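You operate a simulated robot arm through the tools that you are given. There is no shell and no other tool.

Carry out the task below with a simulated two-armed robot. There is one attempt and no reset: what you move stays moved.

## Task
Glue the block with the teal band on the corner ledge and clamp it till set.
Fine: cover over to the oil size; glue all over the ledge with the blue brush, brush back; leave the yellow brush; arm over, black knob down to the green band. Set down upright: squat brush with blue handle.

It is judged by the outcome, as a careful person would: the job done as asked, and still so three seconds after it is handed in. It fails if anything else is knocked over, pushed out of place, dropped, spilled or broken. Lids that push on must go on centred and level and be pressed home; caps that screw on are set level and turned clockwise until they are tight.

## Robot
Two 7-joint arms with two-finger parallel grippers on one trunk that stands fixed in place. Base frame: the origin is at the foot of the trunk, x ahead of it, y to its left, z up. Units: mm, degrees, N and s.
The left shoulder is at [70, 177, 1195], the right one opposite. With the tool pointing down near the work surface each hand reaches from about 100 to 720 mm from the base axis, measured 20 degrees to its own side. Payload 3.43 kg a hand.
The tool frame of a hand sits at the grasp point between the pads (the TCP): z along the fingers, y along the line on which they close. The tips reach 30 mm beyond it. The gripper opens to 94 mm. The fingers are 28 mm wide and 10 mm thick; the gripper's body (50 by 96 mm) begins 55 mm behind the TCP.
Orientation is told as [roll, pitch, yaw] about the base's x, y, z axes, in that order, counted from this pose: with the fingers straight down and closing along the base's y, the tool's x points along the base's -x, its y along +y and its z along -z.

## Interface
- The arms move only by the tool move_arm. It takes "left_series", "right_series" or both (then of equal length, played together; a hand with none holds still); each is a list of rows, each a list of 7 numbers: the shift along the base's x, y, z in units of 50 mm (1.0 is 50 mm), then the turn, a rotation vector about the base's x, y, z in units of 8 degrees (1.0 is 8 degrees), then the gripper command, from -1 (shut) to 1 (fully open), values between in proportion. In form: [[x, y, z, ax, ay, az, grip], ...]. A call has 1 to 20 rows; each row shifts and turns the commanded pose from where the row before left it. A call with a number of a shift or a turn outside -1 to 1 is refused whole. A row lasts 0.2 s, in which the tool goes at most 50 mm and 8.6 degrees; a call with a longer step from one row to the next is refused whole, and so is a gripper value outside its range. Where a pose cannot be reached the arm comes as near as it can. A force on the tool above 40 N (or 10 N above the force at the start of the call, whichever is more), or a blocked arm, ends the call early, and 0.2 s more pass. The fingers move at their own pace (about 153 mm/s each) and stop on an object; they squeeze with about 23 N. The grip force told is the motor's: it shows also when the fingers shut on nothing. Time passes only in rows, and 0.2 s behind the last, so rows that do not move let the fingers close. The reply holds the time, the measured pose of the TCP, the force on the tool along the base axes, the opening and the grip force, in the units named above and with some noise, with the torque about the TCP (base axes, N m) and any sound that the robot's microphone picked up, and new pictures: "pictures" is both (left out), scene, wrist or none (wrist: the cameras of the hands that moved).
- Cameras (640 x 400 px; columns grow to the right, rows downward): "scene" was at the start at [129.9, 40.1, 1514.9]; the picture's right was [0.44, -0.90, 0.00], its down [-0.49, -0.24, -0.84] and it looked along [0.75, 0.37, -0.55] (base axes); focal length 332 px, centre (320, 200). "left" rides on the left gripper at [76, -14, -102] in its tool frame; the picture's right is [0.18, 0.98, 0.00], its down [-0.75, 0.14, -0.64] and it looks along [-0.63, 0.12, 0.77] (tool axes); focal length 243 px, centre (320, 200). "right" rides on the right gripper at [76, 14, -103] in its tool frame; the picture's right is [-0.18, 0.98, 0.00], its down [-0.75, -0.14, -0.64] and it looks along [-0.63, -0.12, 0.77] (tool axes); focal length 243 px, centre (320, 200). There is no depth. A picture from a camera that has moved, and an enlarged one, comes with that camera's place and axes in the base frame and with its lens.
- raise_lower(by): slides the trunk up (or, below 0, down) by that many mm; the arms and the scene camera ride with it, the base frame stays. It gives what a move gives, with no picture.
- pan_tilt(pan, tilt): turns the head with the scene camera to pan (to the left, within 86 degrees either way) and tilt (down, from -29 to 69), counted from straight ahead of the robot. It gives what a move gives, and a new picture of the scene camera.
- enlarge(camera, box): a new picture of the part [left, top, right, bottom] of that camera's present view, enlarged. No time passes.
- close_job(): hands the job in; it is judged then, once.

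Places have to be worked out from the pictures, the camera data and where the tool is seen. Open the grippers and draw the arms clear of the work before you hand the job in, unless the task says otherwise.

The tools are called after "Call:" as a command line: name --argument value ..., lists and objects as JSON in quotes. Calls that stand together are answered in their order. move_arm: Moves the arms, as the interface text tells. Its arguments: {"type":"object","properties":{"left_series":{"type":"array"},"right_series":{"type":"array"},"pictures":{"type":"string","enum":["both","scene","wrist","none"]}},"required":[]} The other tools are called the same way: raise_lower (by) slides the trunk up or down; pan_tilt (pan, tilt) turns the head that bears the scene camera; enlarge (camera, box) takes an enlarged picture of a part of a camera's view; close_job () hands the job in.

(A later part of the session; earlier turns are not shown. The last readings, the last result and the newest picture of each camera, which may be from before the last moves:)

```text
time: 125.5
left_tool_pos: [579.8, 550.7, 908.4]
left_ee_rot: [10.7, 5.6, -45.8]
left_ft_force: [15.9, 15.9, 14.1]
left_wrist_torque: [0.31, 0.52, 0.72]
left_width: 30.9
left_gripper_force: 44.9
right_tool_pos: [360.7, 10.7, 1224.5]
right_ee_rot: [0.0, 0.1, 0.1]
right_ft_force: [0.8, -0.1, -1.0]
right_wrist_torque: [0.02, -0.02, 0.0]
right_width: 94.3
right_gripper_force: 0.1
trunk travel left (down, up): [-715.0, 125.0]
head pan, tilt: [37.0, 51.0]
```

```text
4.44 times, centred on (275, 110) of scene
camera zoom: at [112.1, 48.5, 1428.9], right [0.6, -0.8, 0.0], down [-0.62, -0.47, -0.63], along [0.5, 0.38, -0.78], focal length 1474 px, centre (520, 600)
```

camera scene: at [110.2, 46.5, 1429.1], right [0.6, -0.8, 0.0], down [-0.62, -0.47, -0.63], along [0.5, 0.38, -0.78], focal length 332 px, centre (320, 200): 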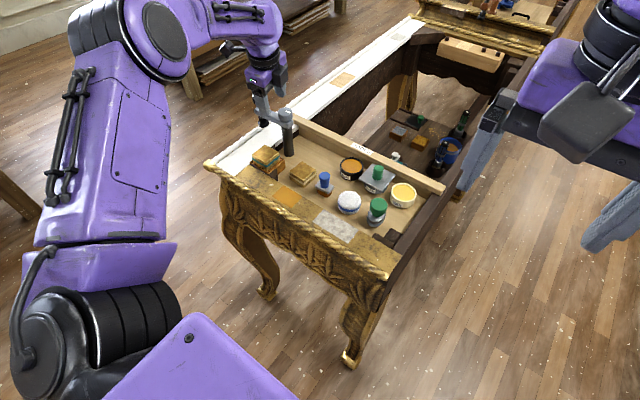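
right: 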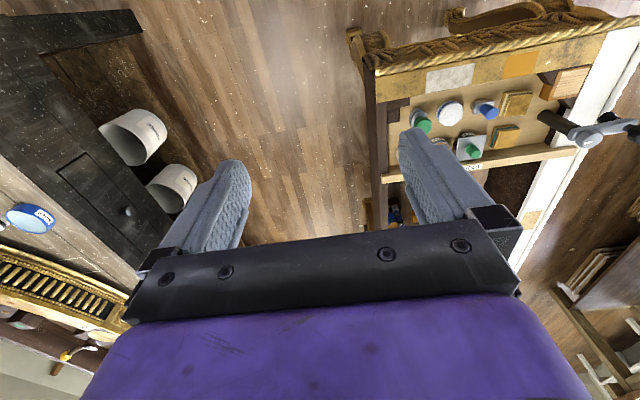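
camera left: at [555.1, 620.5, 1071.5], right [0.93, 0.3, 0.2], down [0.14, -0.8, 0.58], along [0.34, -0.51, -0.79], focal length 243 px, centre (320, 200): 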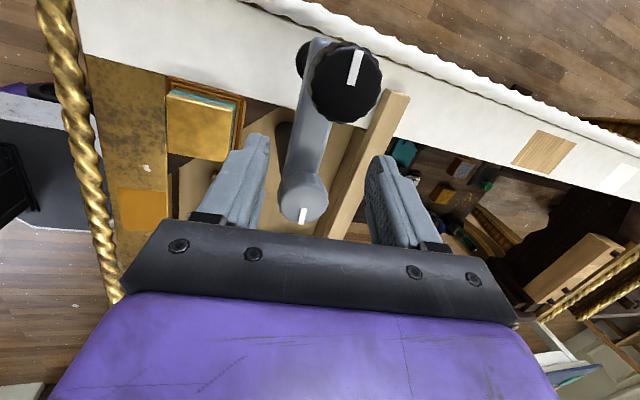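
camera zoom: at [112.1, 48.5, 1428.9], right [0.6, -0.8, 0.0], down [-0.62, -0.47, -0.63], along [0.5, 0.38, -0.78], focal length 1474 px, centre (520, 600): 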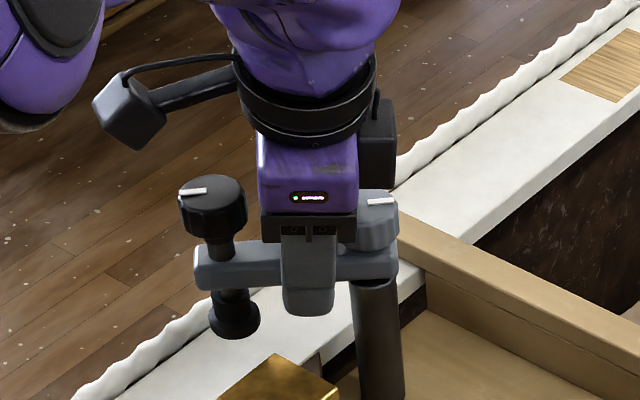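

It follows nicely. I look at the pad's height against the block before swinging over it.

Call:
enlarge --camera "scene" --box '[240, 95, 300, 160]'

Call:
move_arm --left_series '[[-0.0338, -0.0346, 0, 0, 0, 0.5, -1], [-0.0314, -0.037, 0, 0, 0, 0.5, -1], [-0.0286, -0.039, 0, 0, 0, 0.5, -1]]' --pictures "none"

Call:
enlarge --camera "scene" --box '[240, 95, 300, 160]'

```text
6.15 times, centred on (270, 128) of scene
camera zoom: at [112.1, 48.5, 1428.9], right [0.6, -0.8, 0.0], down [-0.62, -0.47, -0.63], along [0.5, 0.38, -0.78], focal length 2041 px, centre (628, 646)
```

zoom: 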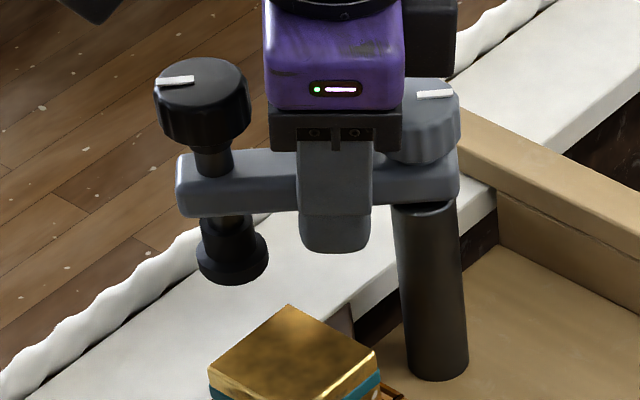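

```text
time: 126.3
left_tool_pos: [574.4, 544.7, 910.0]
left_ee_rot: [10.6, 5.5, -33.6]
left_ft_force: [14.7, 17.3, 13.5]
left_wrist_torque: [-0.35, -0.29, 0.74]
left_width: 30.8
left_gripper_force: 45.5
right_tool_pos: [360.4, 10.2, 1224.1]
right_ee_rot: [0.0, 0.0, -0.1]
right_ft_force: [0.0, 0.2, 0.5]
right_wrist_torque: [-0.01, -0.02, -0.01]
right_width: 93.6
right_gripper_force: 0.0
trunk travel left (down, up): [-715.0, 125.0]
head pan, tilt: [37.0, 51.0]
```

```text
6.15 times, centred on (270, 128) of scene
camera zoom: at [111.9, 48.7, 1428.9], right [0.6, -0.8, 0.0], down [-0.62, -0.47, -0.63], along [0.5, 0.38, -0.78], focal length 2041 px, centre (628, 646)
```

zoom: 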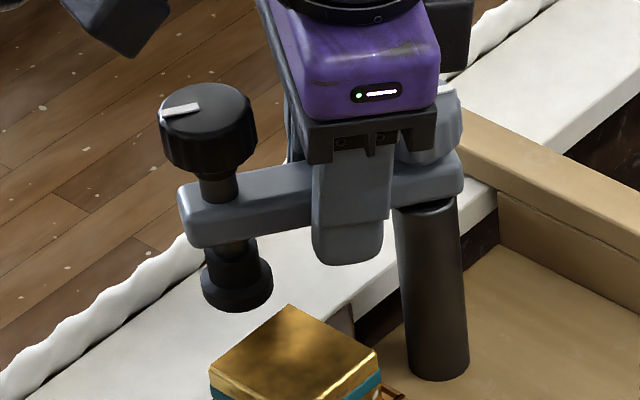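

The pad should clear the block by roughly 5 mm. I swing 12° more and check.

Call:
move_arm --left_series '[[-0.026, -0.041, 0, 0, 0, 0.5, -1], [-0.023, -0.0428, 0, 0, 0, 0.5, -1], [-0.0198, -0.044, 0, 0, 0, 0.5, -1]]' --pictures "none"

Call:
enlarge --camera "scene" --box '[235, 95, 295, 165]'

```text
time: 127.2
left_tool_pos: [572.0, 537.6, 909.2]
left_ee_rot: [10.6, 5.4, -21.7]
left_ft_force: [14.1, 10.3, 7.4]
left_wrist_torque: [-0.61, -1.15, 0.53]
left_width: 31.0
left_gripper_force: 45.1
right_tool_pos: [360.3, 10.0, 1224.0]
right_ee_rot: [0.0, 0.0, -0.2]
right_ft_force: [-0.1, -0.7, -0.2]
right_wrist_torque: [0.0, 0.03, -0.01]
right_width: 94.0
right_gripper_force: 0.1
trunk travel left (down, up): [-715.0, 125.0]
head pan, tilt: [37.0, 51.0]
```

```text
5.71 times, centred on (265, 130) of scene
camera zoom: at [112.2, 48.3, 1428.8], right [0.6, -0.8, 0.0], down [-0.62, -0.47, -0.63], along [0.5, 0.38, -0.78], focal length 1896 px, centre (634, 600)
```

zoom: 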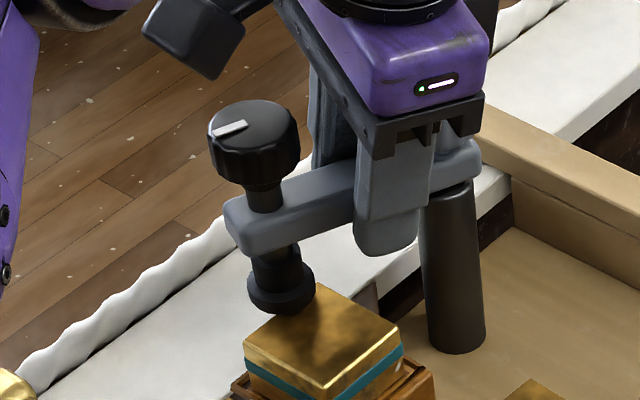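

The pad is passing over the block's edge with no added force. I complete the swing to about 176°.

Call:
move_arm --left_series '[[-0.0168, -0.0454, 0, 0, 0, 0.5, -1], [-0.0136, -0.0466, 0, 0, 0, 0.5, -1], [-0.0104, -0.0474, 0, 0, 0, 0.5, -1]]' --pictures "none"

Call:
enlarge --camera "scene" --box '[235, 95, 295, 165]'

Call:
move_arm --left_series '[[-0.007, -0.0478, 0, 0, 0, 0.5, -1], [-0.0036, -0.0484, 0, 0, 0, 0.4, -1], [0, 0, 0, 0, 0, 0, -1]]' --pictures "none"

Call:
enlarge --camera "scene" --box '[235, 95, 295, 165]'

```text
time: 128.0
left_tool_pos: [569.9, 532.2, 908.1]
left_ee_rot: [10.7, 5.6, -9.7]
left_ft_force: [18.1, 8.1, 7.5]
left_wrist_torque: [-0.4, 0.03, 0.46]
left_width: 30.6
left_gripper_force: 44.5
right_tool_pos: [361.1, 10.4, 1223.9]
right_ee_rot: [0.0, 0.2, -0.1]
right_ft_force: [-0.7, -0.2, -0.3]
right_wrist_torque: [-0.02, -0.05, -0.02]
right_width: 94.1
right_gripper_force: 0.0
trunk travel left (down, up): [-715.0, 125.0]
head pan, tilt: [37.0, 51.0]
```

```text
5.71 times, centred on (265, 130) of scene
camera zoom: at [113.4, 48.1, 1428.7], right [0.6, -0.8, 0.0], down [-0.62, -0.47, -0.63], along [0.5, 0.38, -0.78], focal length 1896 px, centre (634, 600)
```

zoom: 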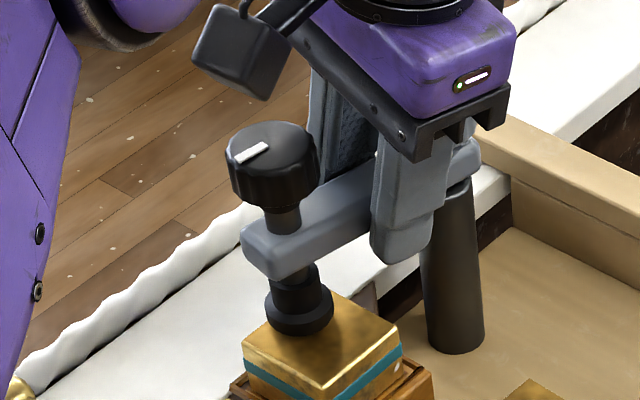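

```text
time: 128.8
left_tool_pos: [568.4, 526.6, 909.2]
left_ee_rot: [10.8, 5.6, -2.7]
left_ft_force: [22.1, 10.4, 13.2]
left_wrist_torque: [-0.29, 0.48, 0.52]
left_width: 30.8
left_gripper_force: 45.1
right_tool_pos: [362.8, 9.9, 1224.0]
right_ee_rot: [-0.1, 0.2, -0.1]
right_ft_force: [0.1, 0.7, 0.5]
right_wrist_torque: [0.0, -0.03, 0.01]
right_width: 94.2
right_gripper_force: 0.0
trunk travel left (down, up): [-715.0, 125.0]
head pan, tilt: [37.0, 51.0]
```

```text
5.71 times, centred on (265, 130) of scene
camera zoom: at [113.6, 47.7, 1428.8], right [0.6, -0.8, 0.0], down [-0.62, -0.47, -0.63], along [0.5, 0.38, -0.78], focal length 1896 px, centre (634, 600)
```

zoom: 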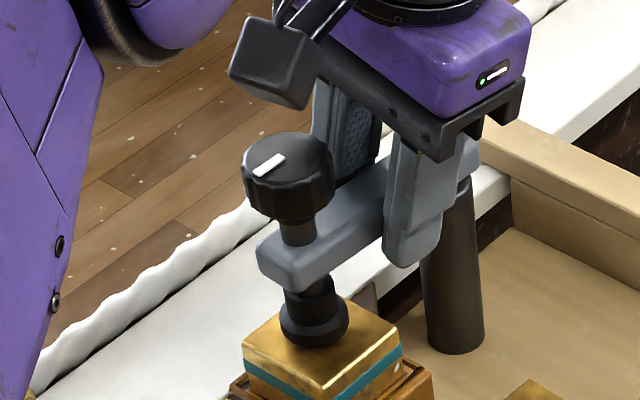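

The pad is now over the block. I open the fingers and rise off the bar.

Call:
move_arm --left_series '[[0, 0, 0, 0, 0, 0, -0.2], [0, 0, 0, 0, 0, 0, 0.2], [0, 0, 0, 0, 0, 0, 0.3], [0, 0, 0.5, 0, 0, 0, 0.3], [0, 0, 0.8, 0, 0, 0, 0.3], [0, 0, 0.8, 0, 0, 0, 0.3], [0, 0, 0, 0, 0, 0, 0.3]]' --pictures "both"

Call:
enlarge --camera "scene" --box '[240, 85, 310, 165]'

Call:
enlarge --camera "left" --box '[220, 0, 440, 180]'

```text
time: 130.3
left_tool_pos: [567.6, 525.3, 1014.1]
left_ee_rot: [10.7, 5.5, -2.6]
left_ft_force: [-0.3, 0.9, 0.6]
left_wrist_torque: [-0.03, 0.0, 0.02]
left_width: 61.2
left_gripper_force: 0.0
right_tool_pos: [360.5, 10.8, 1223.8]
right_ee_rot: [0.1, 0.1, -0.1]
right_ft_force: [-0.7, 0.0, -0.4]
right_wrist_torque: [-0.02, -0.04, 0.02]
right_width: 94.1
right_gripper_force: 0.2
trunk travel left (down, up): [-715.0, 125.0]
head pan, tilt: [37.0, 51.0]
camera scene: at [111.3, 47.5, 1428.9], right [0.6, -0.8, 0.0], down [-0.62, -0.47, -0.63], along [0.5, 0.38, -0.78], focal length 332 px, centre (320, 200)
camera left: at [499.5, 495.5, 1120.3], right [-0.12, 0.97, 0.2], down [0.81, -0.02, 0.58], along [0.57, 0.23, -0.79], focal length 243 px, centre (320, 200)
```

scene: 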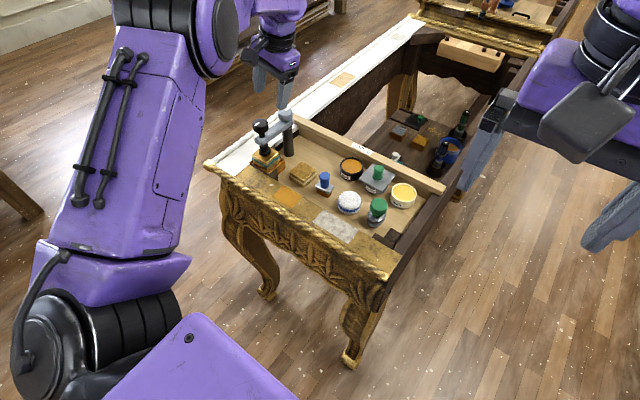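
left: 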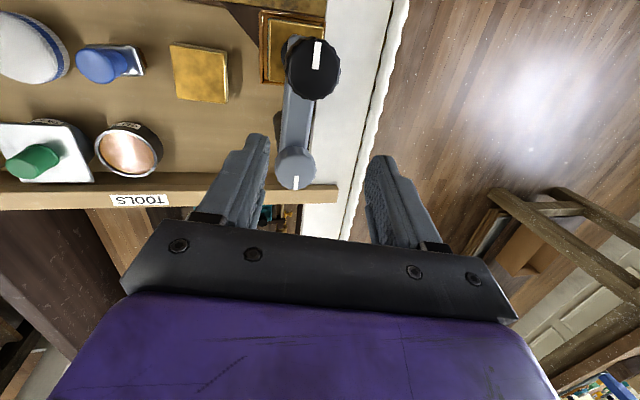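

```text
5.00 times, centred on (275, 125) of scene
camera zoom: at [111.3, 47.5, 1428.9], right [0.6, -0.8, 0.0], down [-0.62, -0.47, -0.63], along [0.5, 0.38, -0.78], focal length 1659 px, centre (545, 575)
```

zoom: 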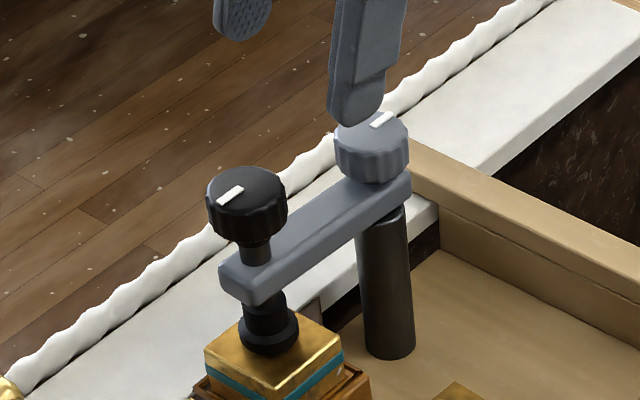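

```text
2.22 times, centred on (330, 90) of left
camera zoom: at [499.5, 495.5, 1120.3], right [-0.12, 0.97, 0.2], down [0.81, -0.02, 0.58], along [0.57, 0.23, -0.79], focal length 539 px, centre (298, 444)
```

zoom: 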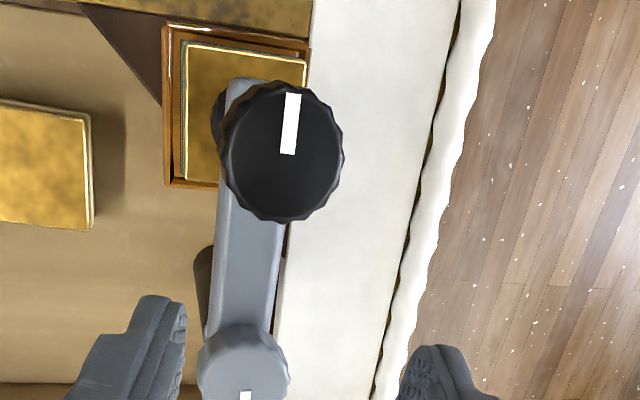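

The arm is over the block with the knob at about (521, 528, top 948). I zoom in on the knob, stem and pad for the green band.

Call:
enlarge --camera "scene" --box '[255, 112, 295, 160]'

Call:
enlarge --camera "left" --box '[250, 10, 350, 100]'

Call:
enlarge --camera "right" --box '[480, 60, 640, 180]'

```text
8.33 times, centred on (275, 136) of scene
camera zoom: at [111.3, 47.5, 1428.9], right [0.6, -0.8, 0.0], down [-0.62, -0.47, -0.63], along [0.5, 0.38, -0.78], focal length 2764 px, centre (695, 733)
```

zoom: 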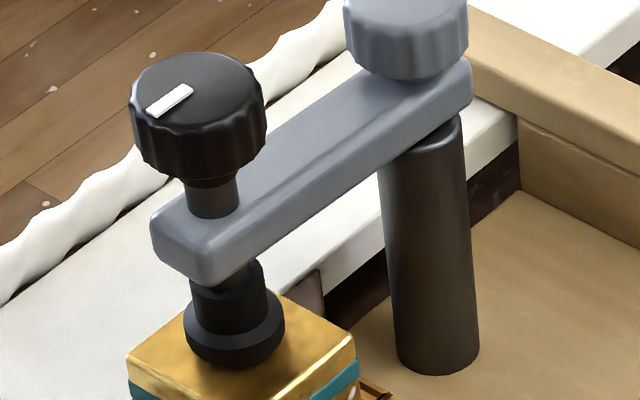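

```text
4.44 times, centred on (300, 55) of left
camera zoom: at [499.5, 495.5, 1120.3], right [-0.12, 0.97, 0.2], down [0.81, -0.02, 0.58], along [0.57, 0.23, -0.79], focal length 1078 px, centre (409, 844)
```

zoom: 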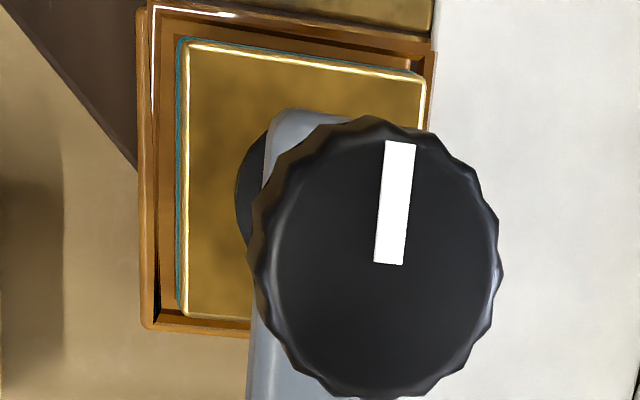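

```text
3.33 times, centred on (560, 120) of right
camera zoom: at [284.6, 23.9, 1326.4], right [0.19, 0.98, 0.0], down [0.75, -0.14, 0.64], along [0.63, -0.12, -0.77], focal length 809 px, centre (-480, 467)
```

zoom: 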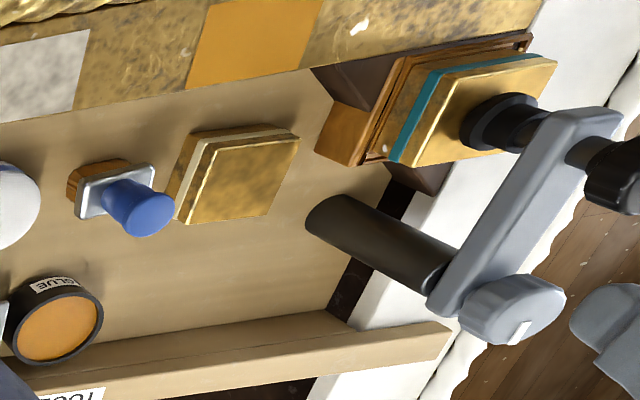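

No green band is visible yet. I level the hand and move it over the black knob at about (521, 528) to check its centre from above.

Call:
move_arm --left_series '[[-0.3, 0, 0, -0.68, -0.317, 0, 0.3], [-0.3, 0.03, 0, -0.68, -0.317, 0.3, 0.3], [-0.33, 0.03, 0, 0, 0, 0, 0.3], [0, 0, 0, 0, 0, 0, 0.3]]' --pictures "none"

Call:
enlarge --camera "left" --box '[220, 40, 440, 220]'

Call:
enlarge --camera "scene" --box '[235, 75, 305, 165]'

```text
time: 131.3
left_tool_pos: [520.8, 528.8, 1016.4]
left_ee_rot: [0.0, 0.1, -0.8]
left_ft_force: [-0.7, -0.1, -0.6]
left_wrist_torque: [-0.04, -0.01, -0.02]
left_width: 61.3
left_gripper_force: 0.1
right_tool_pos: [359.8, 8.8, 1223.7]
right_ee_rot: [0.0, 0.1, -0.1]
right_ft_force: [-0.3, 0.4, -0.9]
right_wrist_torque: [0.0, -0.01, 0.04]
right_width: 94.1
right_gripper_force: 0.1
trunk travel left (down, up): [-715.0, 125.0]
head pan, tilt: [37.0, 51.0]
```

```text
2.22 times, centred on (330, 130) of left
camera zoom: at [443.8, 514.7, 1120.4], right [-0.17, 0.99, 0.0], down [0.76, 0.13, 0.64], along [0.63, 0.11, -0.77], focal length 539 px, centre (298, 356)
```

zoom: 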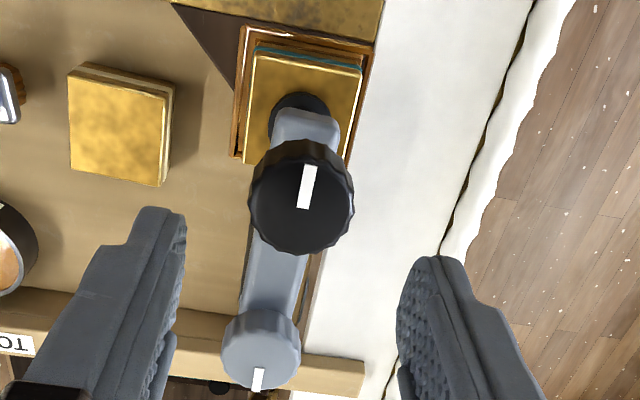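

```text
4.44 times, centred on (270, 120) of scene
camera zoom: at [110.8, 47.2, 1429.0], right [0.6, -0.8, 0.0], down [-0.62, -0.47, -0.63], along [0.5, 0.38, -0.78], focal length 1474 px, centre (542, 556)
```

zoom: 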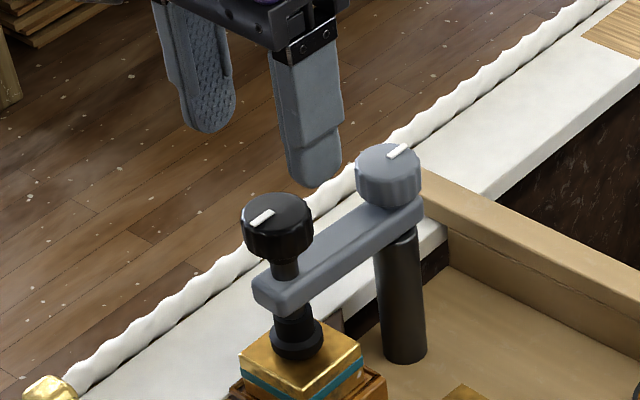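

The knob's centre is (522, 529), top about z 945. I turn the hand to +45°, descend around the knob and grip it, ready for a clockwise turn.

Call:
move_arm --left_series '[[0.02, 0, 0, 0, 0, 0.95, 0.3], [0, 0, 0, 0, 0, 0.95, 0.3], [0, 0, 0, 0, 0, 0.95, 0.3], [0, 0, 0, 0, 0, 0.95, 0.3], [0, 0, 0, 0, 0, 0.95, 0.3], [0, 0, 0, 0, 0, 0.95, 0.3], [0, 0, -0.5, 0, 0, 0, 0.3], [0, 0, -0.5, 0, 0, 0, 0.3], [0, 0, -0.28, 0, 0, 0, 0.3], [0, 0, 0, 0, 0, 0, 0.3]]' --pictures "none"

Call:
enlarge --camera "left" --box '[220, 60, 440, 240]'

Call:
enlarge --camera "scene" --box '[235, 75, 305, 165]'

```text
time: 133.6
left_tool_pos: [523.0, 528.8, 951.1]
left_ee_rot: [0.1, 0.1, 44.9]
left_ft_force: [0.2, -0.5, -0.5]
left_wrist_torque: [0.0, -0.01, 0.0]
left_width: 60.9
left_gripper_force: 0.0
right_tool_pos: [359.6, 9.9, 1224.8]
right_ee_rot: [0.0, 0.0, -0.2]
right_ft_force: [0.0, -0.1, 0.0]
right_wrist_torque: [0.01, -0.03, -0.01]
right_width: 94.1
right_gripper_force: 0.1
trunk travel left (down, up): [-715.0, 125.0]
head pan, tilt: [37.0, 51.0]
```

```text
2.22 times, centred on (330, 150) of left
camera zoom: at [479.6, 465.7, 1054.7], right [-0.82, 0.57, 0.0], down [0.43, 0.63, 0.64], along [0.36, 0.53, -0.77], focal length 539 px, centre (298, 311)
```

zoom: 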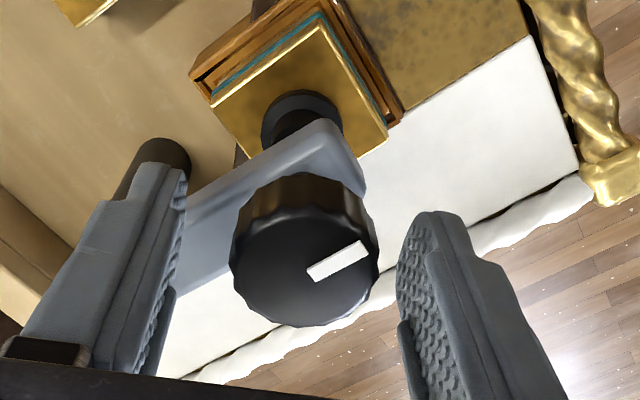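

```text
4.44 times, centred on (270, 120) of scene
camera zoom: at [110.6, 47.1, 1429.0], right [0.6, -0.8, 0.0], down [-0.62, -0.47, -0.63], along [0.5, 0.38, -0.78], focal length 1474 px, centre (542, 556)
```

zoom: 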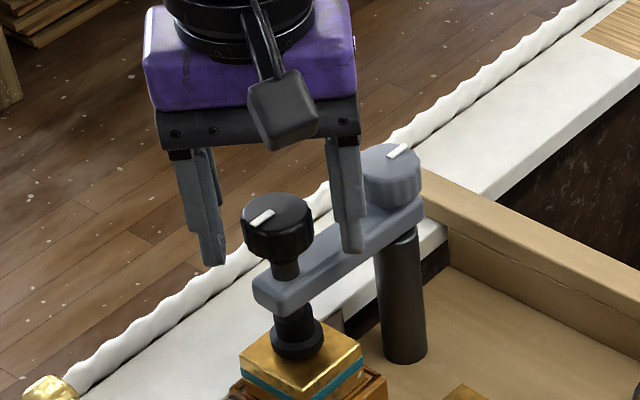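

The knob is about 2 mm off the finger centre; I adjust and close on it.

Call:
move_arm --left_series '[[-0.04, -0.016, 0, 0, 0, 0, 0.2], [0, 0, 0, 0, 0, 0, -0.1], [0, 0, 0, 0, 0, 0, -1], [0, 0, 0, 0, 0, 0, -1]]' --pictures "none"

Call:
enlarge --camera "scene" --box '[235, 75, 305, 165]'

```text
time: 134.6
left_tool_pos: [520.7, 528.3, 952.0]
left_ee_rot: [0.1, 0.2, 44.9]
left_ft_force: [-1.1, 0.4, -1.0]
left_wrist_torque: [0.19, -0.12, -0.02]
left_width: 34.2
left_gripper_force: 45.0
right_tool_pos: [359.2, 8.6, 1223.6]
right_ee_rot: [-0.1, 0.0, -0.1]
right_ft_force: [-0.2, 0.2, -0.4]
right_wrist_torque: [-0.01, -0.01, -0.01]
right_width: 94.2
right_gripper_force: 0.0
trunk travel left (down, up): [-715.0, 125.0]
head pan, tilt: [37.0, 51.0]
```

```text
4.44 times, centred on (270, 120) of scene
camera zoom: at [110.4, 47.2, 1429.0], right [0.6, -0.8, 0.0], down [-0.62, -0.47, -0.63], along [0.5, 0.38, -0.78], focal length 1474 px, centre (542, 556)
```

zoom: 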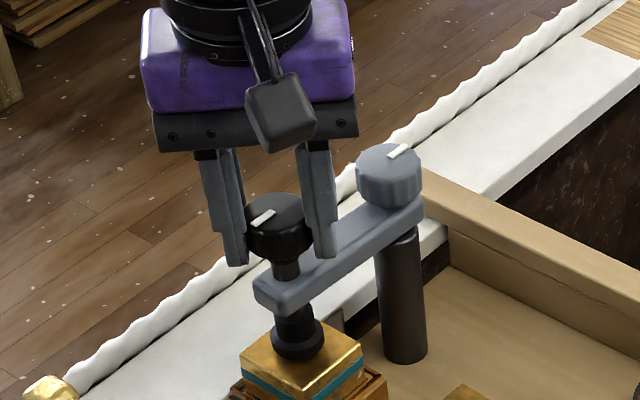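

Gripped (34 mm). I turn clockwise about 32° and watch the torque and the knob's height.

Call:
move_arm --left_series '[[0, 0, 0, 0, 0, -1, -1], [0, 0, 0, 0, 0, -1, -1], [0, 0, 0, 0, 0, -1, -1], [0, 0, 0, 0, 0, -1, -1], [0, 0, 0, 0, 0, 0, -1]]' --pictures "none"

Call:
enlarge --camera "scene" --box '[235, 75, 305, 165]'

```text
time: 135.8
left_tool_pos: [520.4, 528.4, 950.5]
left_ee_rot: [0.0, 0.2, 12.9]
left_ft_force: [4.8, 2.7, -7.1]
left_wrist_torque: [0.26, -1.0, 0.04]
left_width: 34.2
left_gripper_force: 44.8
right_tool_pos: [361.7, 10.7, 1223.8]
right_ee_rot: [0.0, 0.2, -0.1]
right_ft_force: [-0.8, -0.1, -0.1]
right_wrist_torque: [0.0, 0.0, -0.01]
right_width: 93.9
right_gripper_force: 0.0
trunk travel left (down, up): [-715.0, 125.0]
head pan, tilt: [37.0, 51.0]
```

```text
4.44 times, centred on (270, 120) of scene
camera zoom: at [112.4, 48.9, 1428.8], right [0.6, -0.8, 0.0], down [-0.62, -0.47, -0.63], along [0.5, 0.38, -0.78], focal length 1474 px, centre (542, 556)
```

zoom: 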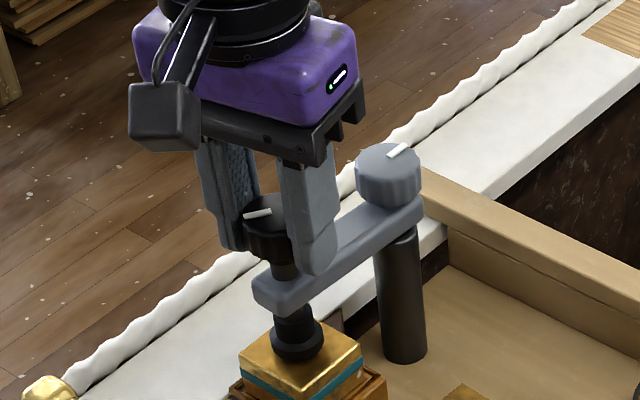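

The knob turns clockwise and pulls the hand down: it's a screw. I continue turning with a slight downward follow.

Call:
move_arm --left_series '[[0, 0, -0.01, 0, 0, -1, -1], [0, 0, -0.01, 0, 0, -1, -1], [0, 0, -0.01, 0, 0, -1, -1], [0, 0, -0.01, 0, 0, -1, -1], [0, 0, -0.01, 0, 0, -1, -1], [0, 0, -0.01, 0, 0, -1, -1], [0, 0, 0, 0, 0, 0, -1]]' --pictures "none"

Call:
enlarge --camera "scene" --box '[240, 105, 300, 165]'

```text
time: 137.3
left_tool_pos: [520.2, 529.5, 947.5]
left_ee_rot: [0.2, 0.0, -35.2]
left_ft_force: [12.8, 12.8, 12.9]
left_wrist_torque: [0.48, 0.27, -0.02]
left_width: 34.2
left_gripper_force: 45.2
right_tool_pos: [360.4, 10.8, 1224.2]
right_ee_rot: [0.0, 0.0, 0.0]
right_ft_force: [-0.4, -0.4, -0.3]
right_wrist_torque: [0.0, -0.01, 0.0]
right_width: 93.9
right_gripper_force: 0.0
trunk travel left (down, up): [-715.0, 125.0]
head pan, tilt: [37.0, 51.0]
```

```text
6.67 times, centred on (270, 135) of scene
camera zoom: at [112.0, 48.2, 1429.0], right [0.6, -0.8, 0.0], down [-0.62, -0.47, -0.63], along [0.5, 0.38, -0.78], focal length 2212 px, centre (653, 633)
```

zoom: 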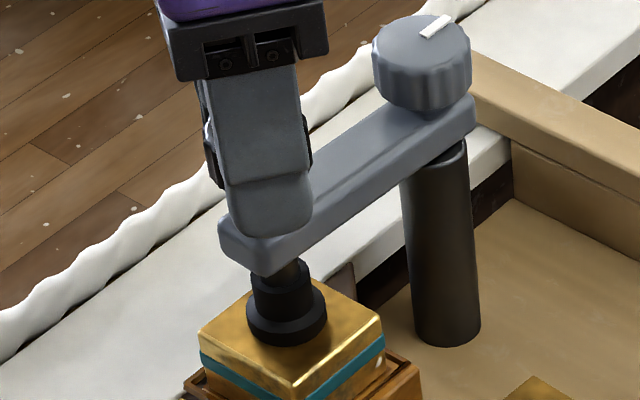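

The pad has come down a little. I open, turn the hand back to +45° and look at the knob and pad.

Call:
move_arm --left_series '[[0, 0, 0, 0, 0, 0, 0.2], [0.02, 0.0, 0.04, 0, 0, 0, 0.3], [0, 0, 0, 0, 0, 1, 0.3], [0, 0, 0, 0, 0, 1, 0.3], [0, 0, 0, 0, 0, 1, 0.3], [0, 0, 0, 0, 0, 1, 0.3], [0, 0, 0, 0, 0, 1, 0.3], [0, 0, 0, 0, 0, 1, 0.3], [0, 0, 0, 0, 0, 1, 0.3], [0, 0, 0, 0, 0, 1, 0.3], [0, 0, 0, 0, 0, 1, 0.3], [0, 0, 0, 0, 0, 1, 0.3], [0, 0, 0, 0, 0, 0, 0.3]]' --pictures "none"

Call:
enlarge --camera "scene" --box '[240, 105, 300, 165]'

Call:
enlarge --camera "left" --box '[220, 60, 440, 240]'

```text
time: 140.2
left_tool_pos: [520.2, 529.3, 950.0]
left_ee_rot: [0.1, 0.0, 45.0]
left_ft_force: [0.0, 0.2, 0.0]
left_wrist_torque: [0.01, -0.01, -0.03]
left_width: 61.1
left_gripper_force: 0.0
right_tool_pos: [359.6, 8.7, 1223.1]
right_ee_rot: [-0.1, 0.1, -0.1]
right_ft_force: [0.6, 0.6, -0.3]
right_wrist_torque: [0.01, 0.0, 0.0]
right_width: 94.0
right_gripper_force: 0.0
trunk travel left (down, up): [-715.0, 125.0]
head pan, tilt: [37.0, 51.0]
```

```text
6.67 times, centred on (270, 135) of scene
camera zoom: at [110.6, 47.3, 1429.0], right [0.6, -0.8, 0.0], down [-0.62, -0.47, -0.63], along [0.5, 0.38, -0.78], focal length 2212 px, centre (653, 633)
```

zoom: 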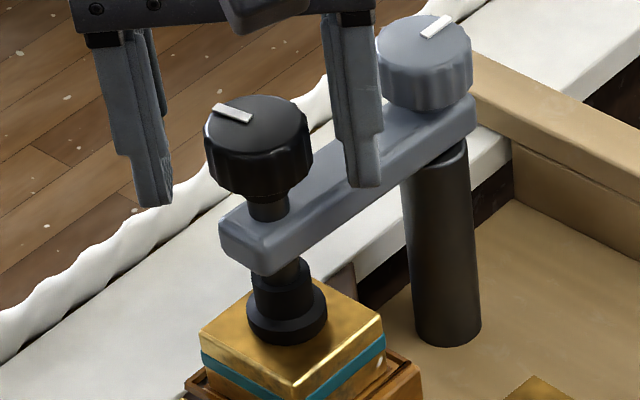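

```text
2.22 times, centred on (330, 150) of left
camera zoom: at [475.7, 464.9, 1054.5], right [-0.83, 0.56, 0.0], down [0.43, 0.63, 0.64], along [0.36, 0.53, -0.77], focal length 539 px, centre (298, 311)
```

zoom: 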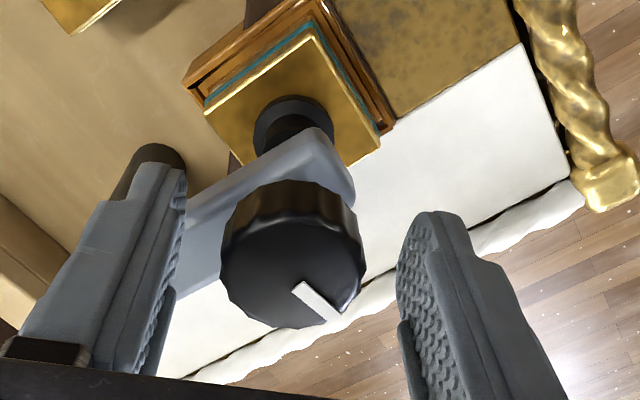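

It turned about 80° and came down roughly 1.5 mm. I recentre by (+1.8, +1.2) mm, grip and make another clockwise stroke of 88° with a matching slow descent.

Call:
move_arm --left_series '[[0.036, 0.024, -0.02, 0, 0, 0, 0.2], [0, 0, 0, 0, 0, 0, -0.1], [0, 0, 0, 0, 0, 0, -1], [0, 0, 0, 0, 0, 0, -1], [0, 0, -0.003, 0, 0, -1, -1], [0, 0, -0.003, 0, 0, -1, -1], [0, 0, -0.003, 0, 0, -1, -1], [0, 0, -0.003, 0, 0, -1, -1], [0, 0, -0.003, 0, 0, -1, -1], [0, 0, -0.003, 0, 0, -1, -1], [0, 0, -0.003, 0, 0, -1, -1], [0, 0, -0.003, 0, 0, -1, -1], [0, 0, -0.003, 0, 0, -1, -1], [0, 0, -0.003, 0, 0, -1, -1], [0, 0, -0.003, 0, 0, -1, -1], [0, 0, 0, 0, 0, 0, -1]]' --pictures "none"

Call:
enlarge --camera "scene" --box '[240, 105, 300, 165]'

```text
time: 143.6
left_tool_pos: [522.3, 530.2, 947.9]
left_ee_rot: [-0.1, 0.1, -43.2]
left_ft_force: [-2.8, -0.2, -12.2]
left_wrist_torque: [0.55, 0.25, -0.02]
left_width: 34.7
left_gripper_force: 44.6
right_tool_pos: [360.2, 10.2, 1225.4]
right_ee_rot: [0.0, 0.1, -0.1]
right_ft_force: [-0.9, 0.2, -0.9]
right_wrist_torque: [0.05, -0.03, 0.04]
right_width: 94.1
right_gripper_force: 0.0
trunk travel left (down, up): [-715.0, 125.0]
head pan, tilt: [37.0, 51.0]
```

```text
6.67 times, centred on (270, 135) of scene
camera zoom: at [111.8, 48.9, 1428.8], right [0.6, -0.8, 0.0], down [-0.62, -0.47, -0.63], along [0.5, 0.38, -0.78], focal length 2212 px, centre (653, 633)
```

zoom: 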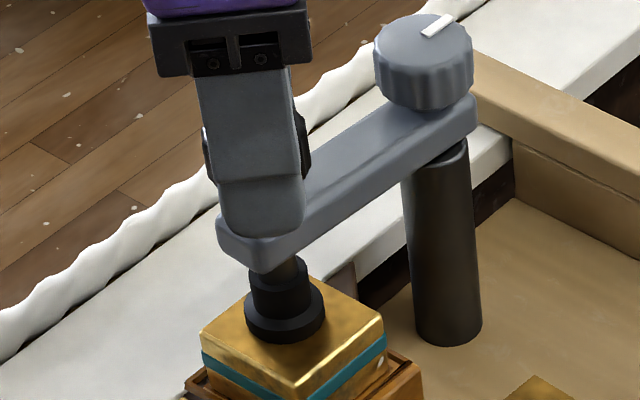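

The force shows the knob pulling the hand down as it turns. I open, turn back and look closely at the gap between pad and block.

Call:
move_arm --left_series '[[0, 0, 0, 0, 0, 0, 0.2], [0, 0, 0.02, 0, 0, 0, 0.3], [0, 0, 0, 0, 0, 1, 0.3], [0, 0, 0, 0, 0, 1, 0.3], [0, 0, 0, 0, 0, 1, 0.3], [0, 0, 0, 0, 0, 1, 0.3], [0, 0, 0, 0, 0, 1, 0.3], [0, 0, 0, 0, 0, 1, 0.3], [0, 0, 0, 0, 0, 1, 0.3], [0, 0, 0, 0, 0, 1, 0.3], [0, 0, 0, 0, 0, 1, 0.3], [0, 0, 0, 0, 0, 1, 0.3], [0, 0, 0, 0, 0, 1, 0.3], [0, 0, 0, 0, 0, 0, 0.3]]' --pictures "none"

Call:
enlarge --camera "scene" --box '[258, 115, 294, 160]'

Call:
enlarge --camera "left" --box '[270, 80, 360, 200]'

```text
time: 146.6
left_tool_pos: [522.5, 529.6, 950.6]
left_ee_rot: [0.1, 0.1, 45.0]
left_ft_force: [0.3, 0.0, 1.0]
left_wrist_torque: [-0.01, 0.0, -0.01]
left_width: 61.1
left_gripper_force: 0.1
right_tool_pos: [359.2, 9.1, 1225.1]
right_ee_rot: [-0.1, 0.0, -0.1]
right_ft_force: [-0.2, 0.7, -1.1]
right_wrist_torque: [-0.02, 0.02, -0.03]
right_width: 94.1
right_gripper_force: 0.0
trunk travel left (down, up): [-715.0, 125.0]
head pan, tilt: [37.0, 51.0]
```

```text
8.89 times, centred on (276, 138) of scene
camera zoom: at [110.6, 47.3, 1429.0], right [0.6, -0.8, 0.0], down [-0.62, -0.47, -0.63], along [0.5, 0.38, -0.78], focal length 2949 px, centre (711, 756)
```

zoom: 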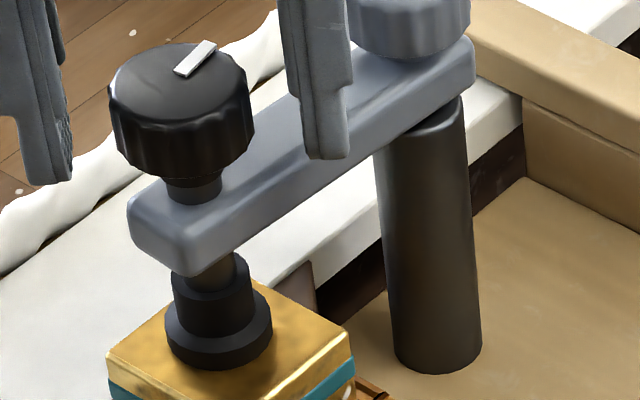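

```text
3.33 times, centred on (315, 140) of left
camera zoom: at [477.7, 466.4, 1053.3], right [-0.83, 0.56, 0.0], down [0.43, 0.63, 0.64], along [0.36, 0.53, -0.77], focal length 809 px, centre (337, 400)
```

zoom: 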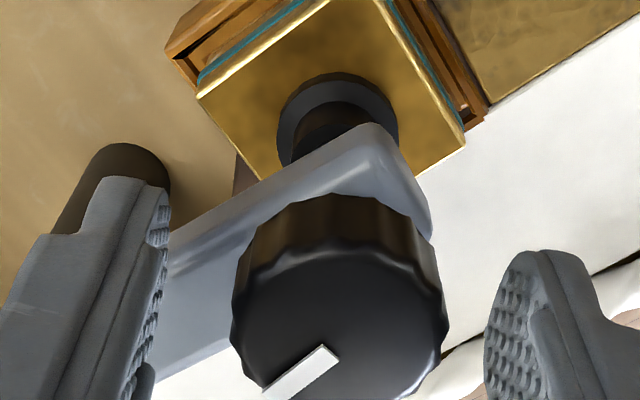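

The knob has come down about 6 mm and the pad is about to touch the block. I grip again and turn in smaller steps (24°), watching for resistance and the green band.

Call:
move_arm --left_series '[[0, 0.016, -0.08, 0, 0, 0, 0.2], [0, 0, 0, 0, 0, 0, -0.1], [0, 0, 0, 0, 0, 0, -1], [0, 0, 0, 0, 0, 0, -1], [0, 0, -0.005, 0, 0, -1, -1], [0, 0, -0.005, 0, 0, -1, -1], [0, 0, -0.005, 0, 0, -1, -1], [0, 0, 0, 0, 0, 0, -1]]' --pictures "none"

Call:
enlarge --camera "scene" --box '[258, 115, 294, 160]'

```text
time: 148.3
left_tool_pos: [521.7, 531.0, 944.6]
left_ee_rot: [0.0, 0.1, 20.9]
left_ft_force: [-4.9, -1.0, -4.3]
left_wrist_torque: [-0.34, 0.02, 0.06]
left_width: 35.0
left_gripper_force: 44.5
right_tool_pos: [358.0, 10.3, 1224.4]
right_ee_rot: [0.0, 0.1, -0.1]
right_ft_force: [0.4, 0.8, 0.4]
right_wrist_torque: [0.02, -0.03, -0.01]
right_width: 94.1
right_gripper_force: 0.0
trunk travel left (down, up): [-715.0, 125.0]
head pan, tilt: [37.0, 51.0]
```

```text
8.89 times, centred on (276, 138) of scene
camera zoom: at [110.2, 47.7, 1429.0], right [0.6, -0.8, 0.0], down [-0.62, -0.47, -0.63], along [0.5, 0.38, -0.78], focal length 2949 px, centre (711, 756)
```

zoom: 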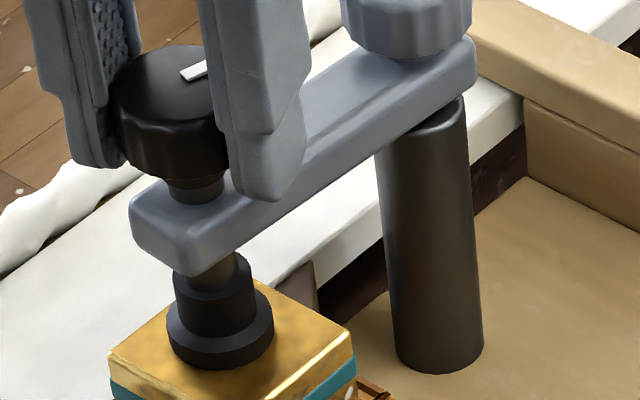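

Still little resistance. I continue another 32° clockwise.

Call:
move_arm --left_series '[[0, 0, -0.005, 0, 0, -1, -1], [0, 0, -0.005, 0, 0, -1, -1], [0, 0, -0.005, 0, 0, -1, -1], [0, 0, -0.005, 0, 0, -1, -1], [0, 0, 0, 0, 0, 0, -1]]' --pictures "none"

Call:
enlarge --camera "scene" --box '[258, 115, 294, 160]'

```text
time: 149.6
left_tool_pos: [521.9, 532.0, 944.0]
left_ee_rot: [-0.1, 0.1, -11.1]
left_ft_force: [-6.4, -1.3, -7.4]
left_wrist_torque: [-0.19, 0.4, 0.01]
left_width: 34.8
left_gripper_force: 44.8
right_tool_pos: [359.0, 9.6, 1224.7]
right_ee_rot: [0.0, 0.0, -0.2]
right_ft_force: [0.9, 0.7, 0.4]
right_wrist_torque: [0.03, 0.01, -0.01]
right_width: 94.2
right_gripper_force: 0.2
trunk travel left (down, up): [-715.0, 125.0]
head pan, tilt: [37.0, 51.0]
```

```text
8.89 times, centred on (276, 138) of scene
camera zoom: at [110.1, 47.9, 1429.0], right [0.6, -0.8, 0.0], down [-0.62, -0.47, -0.63], along [0.5, 0.38, -0.78], focal length 2949 px, centre (711, 756)
```

zoom: 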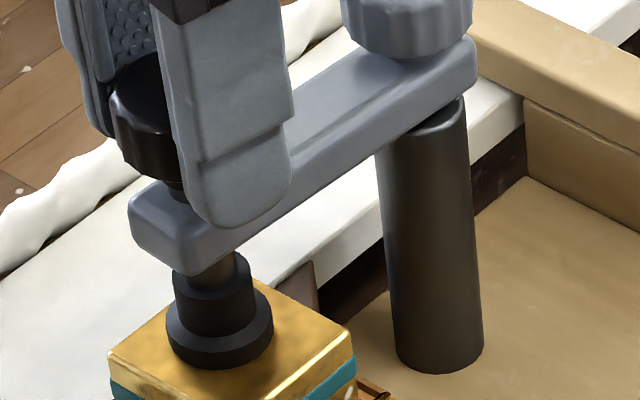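

The pad now rests on the block while the knob still comes down. I continue 24° more.

Call:
move_arm --left_series '[[0, 0, -0.005, 0, 0, -1, -1], [0, 0, -0.005, 0, 0, -1, -1], [0, 0, -0.005, 0, 0, -1, -1], [0, 0, 0, 0, 0, 0, -1]]' --pictures "none"

Call:
enlarge --camera "scene" --box '[258, 115, 294, 160]'

```text
time: 150.6
left_tool_pos: [522.0, 531.1, 942.5]
left_ee_rot: [0.1, 0.1, -35.3]
left_ft_force: [-7.8, -2.5, -10.1]
left_wrist_torque: [0.46, 0.29, 0.05]
left_width: 34.9
left_gripper_force: 45.1
right_tool_pos: [359.8, 10.7, 1225.8]
right_ee_rot: [0.0, 0.0, -0.1]
right_ft_force: [0.9, 0.2, 0.3]
right_wrist_torque: [-0.04, 0.0, -0.01]
right_width: 93.9
right_gripper_force: 0.3
trunk travel left (down, up): [-715.0, 125.0]
head pan, tilt: [37.0, 51.0]
```

```text
8.89 times, centred on (276, 138) of scene
camera zoom: at [110.2, 48.0, 1429.0], right [0.6, -0.8, 0.0], down [-0.62, -0.47, -0.63], along [0.5, 0.38, -0.78], focal length 2949 px, centre (711, 756)
```

zoom: 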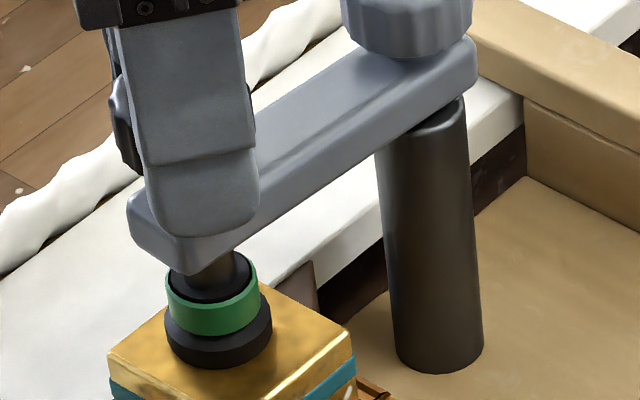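

The clamp's band has turned green. I stop turning, open the fingers gently and check that it stays green.

Call:
move_arm --left_series '[[0, 0, 0, 0, 0, 0, -0.1], [0, 0, 0, 0, 0, 0, 0.2], [0, 0, 0, 0, 0, 0, 0.3], [0, 0, 0.4, 0, 0, 0, 0.3], [0, 0, 0, 0, 0, 0, 0.3]]' --pictures "none"

Call:
enlarge --camera "scene" --box '[258, 115, 294, 160]'

Call:
enlarge --camera "left" --box '[230, 30, 410, 200]'

```text
time: 151.8
left_tool_pos: [522.9, 533.3, 963.4]
left_ee_rot: [0.0, 0.1, -35.1]
left_ft_force: [0.6, 0.4, -0.1]
left_wrist_torque: [0.0, 0.01, -0.02]
left_width: 61.2
left_gripper_force: 0.1
right_tool_pos: [359.9, 9.2, 1224.0]
right_ee_rot: [0.0, 0.1, -0.1]
right_ft_force: [-0.1, 0.2, -0.1]
right_wrist_torque: [0.01, 0.0, 0.01]
right_width: 94.1
right_gripper_force: 0.1
trunk travel left (down, up): [-715.0, 125.0]
head pan, tilt: [37.0, 51.0]
```

```text
8.89 times, centred on (276, 138) of scene
camera zoom: at [110.9, 47.6, 1429.0], right [0.6, -0.8, 0.0], down [-0.62, -0.47, -0.63], along [0.5, 0.38, -0.78], focal length 2949 px, centre (711, 756)
```

zoom: 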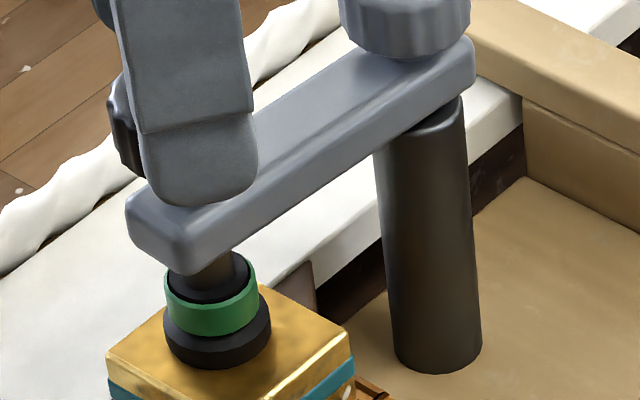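

```text
2.35 times, centred on (320, 115) of left
camera zoom: at [451.5, 564.8, 1067.5], right [0.41, 0.91, 0.0], down [0.7, -0.32, 0.64], along [0.58, -0.27, -0.77], focal length 571 px, centre (320, 400)
```

zoom: 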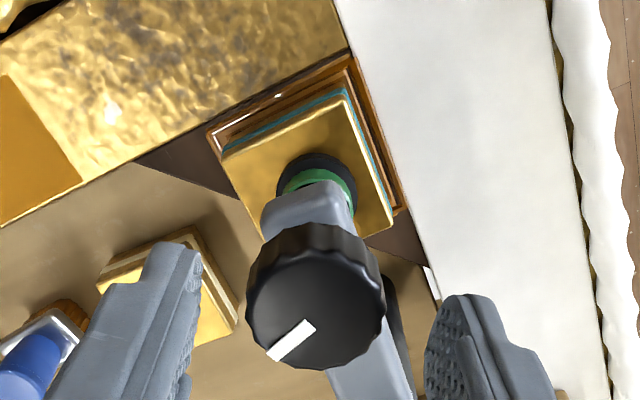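

It stays green. I rise straight up and draw the left arm away from the work.

Call:
move_arm --left_series '[[0, 0, 0.7, 0, 0, 0, 0.3], [0, 0, 0.9, 0, 0, 0, 0.3], [-0.2, -0.2, 0.8, 0, 0, 0.9, 0.5], [-0.5, -0.3, 0.5, 0, 0, 0.9, 0.8], [-0.5, -0.3, 0.5, 0, 0, 0.9, 1], [-0.5, -0.3, 0.4, 0, 0, 0.9, 1], [-0.5, -0.2, 0.4, 0, 0, 0.8, 1], [-0.5, 0, 0.4, 0, 0, 0, 1], [-0.5, 0, 0.4, 0, 0, 0, 1], [0, 0, 0, 0, 0, 0, 1]]' --pictures "both"

Call:
enlarge --camera "scene" --box '[230, 95, 330, 175]'

Call:
enlarge --camera "scene" --box '[280, 130, 440, 250]'

```text
time: 153.9
left_tool_pos: [362.9, 465.9, 1212.8]
left_ee_rot: [0.2, 0.1, 0.1]
left_ft_force: [0.0, 0.0, -0.8]
left_wrist_torque: [0.02, 0.02, 0.0]
left_width: 93.9
left_gripper_force: 0.0
right_tool_pos: [359.6, 9.5, 1224.3]
right_ee_rot: [0.0, 0.1, -0.1]
right_ft_force: [-0.2, -0.1, 0.3]
right_wrist_torque: [0.02, 0.02, -0.01]
right_width: 94.2
right_gripper_force: 0.1
trunk travel left (down, up): [-715.0, 125.0]
head pan, tilt: [37.0, 51.0]
camera scene: at [111.2, 47.0, 1429.0], right [0.6, -0.8, 0.0], down [-0.62, -0.47, -0.63], along [0.5, 0.38, -0.78], focal length 332 px, centre (320, 200)
camera left: at [284.8, 451.8, 1315.8], right [-0.19, 0.98, 0.0], down [0.75, 0.14, 0.64], along [0.63, 0.12, -0.77], focal length 243 px, centre (320, 200)
```

scene: 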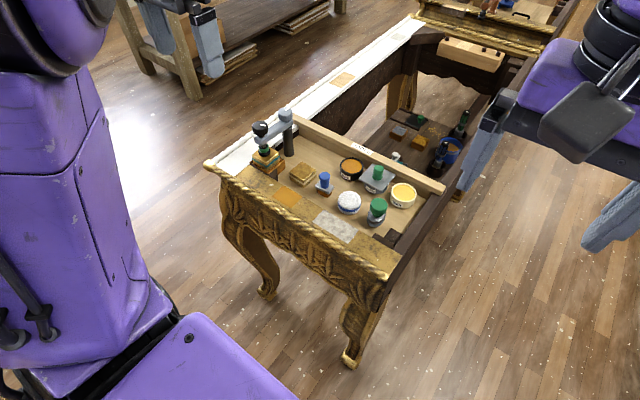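
left: 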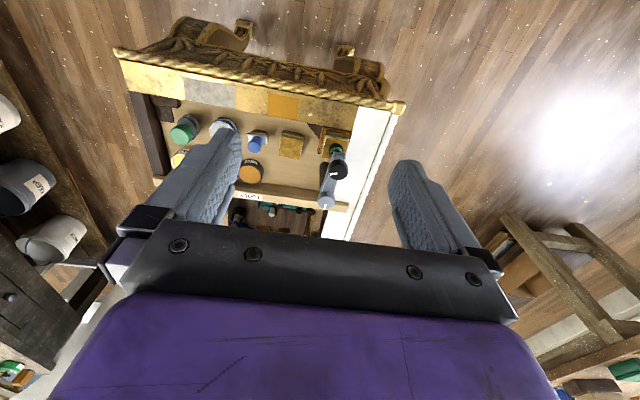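

```text
5.00 times, centred on (280, 135) of scene
camera zoom: at [111.2, 47.0, 1429.0], right [0.6, -0.8, 0.0], down [-0.62, -0.47, -0.63], along [0.5, 0.38, -0.78], focal length 1659 px, centre (520, 525)
```

zoom: 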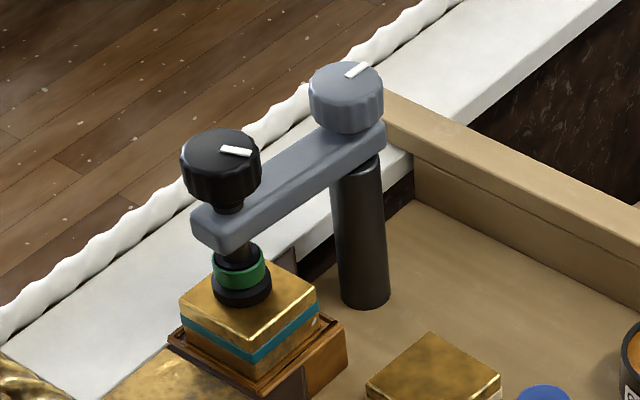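

```text
3.33 times, centred on (360, 190) of scene
camera zoom: at [111.2, 47.0, 1429.0], right [0.6, -0.8, 0.0], down [-0.62, -0.47, -0.63], along [0.5, 0.38, -0.78], focal length 1106 px, centre (187, 233)
```

zoom: 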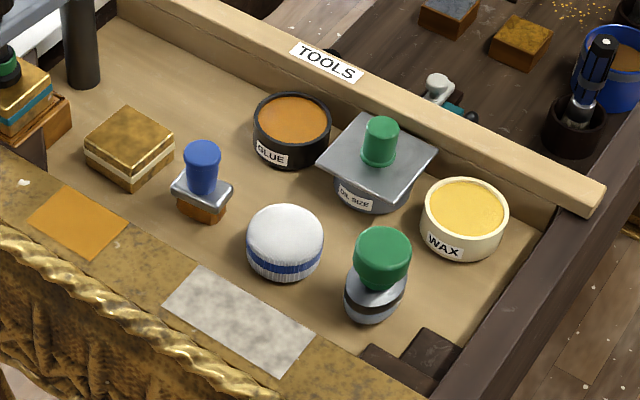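

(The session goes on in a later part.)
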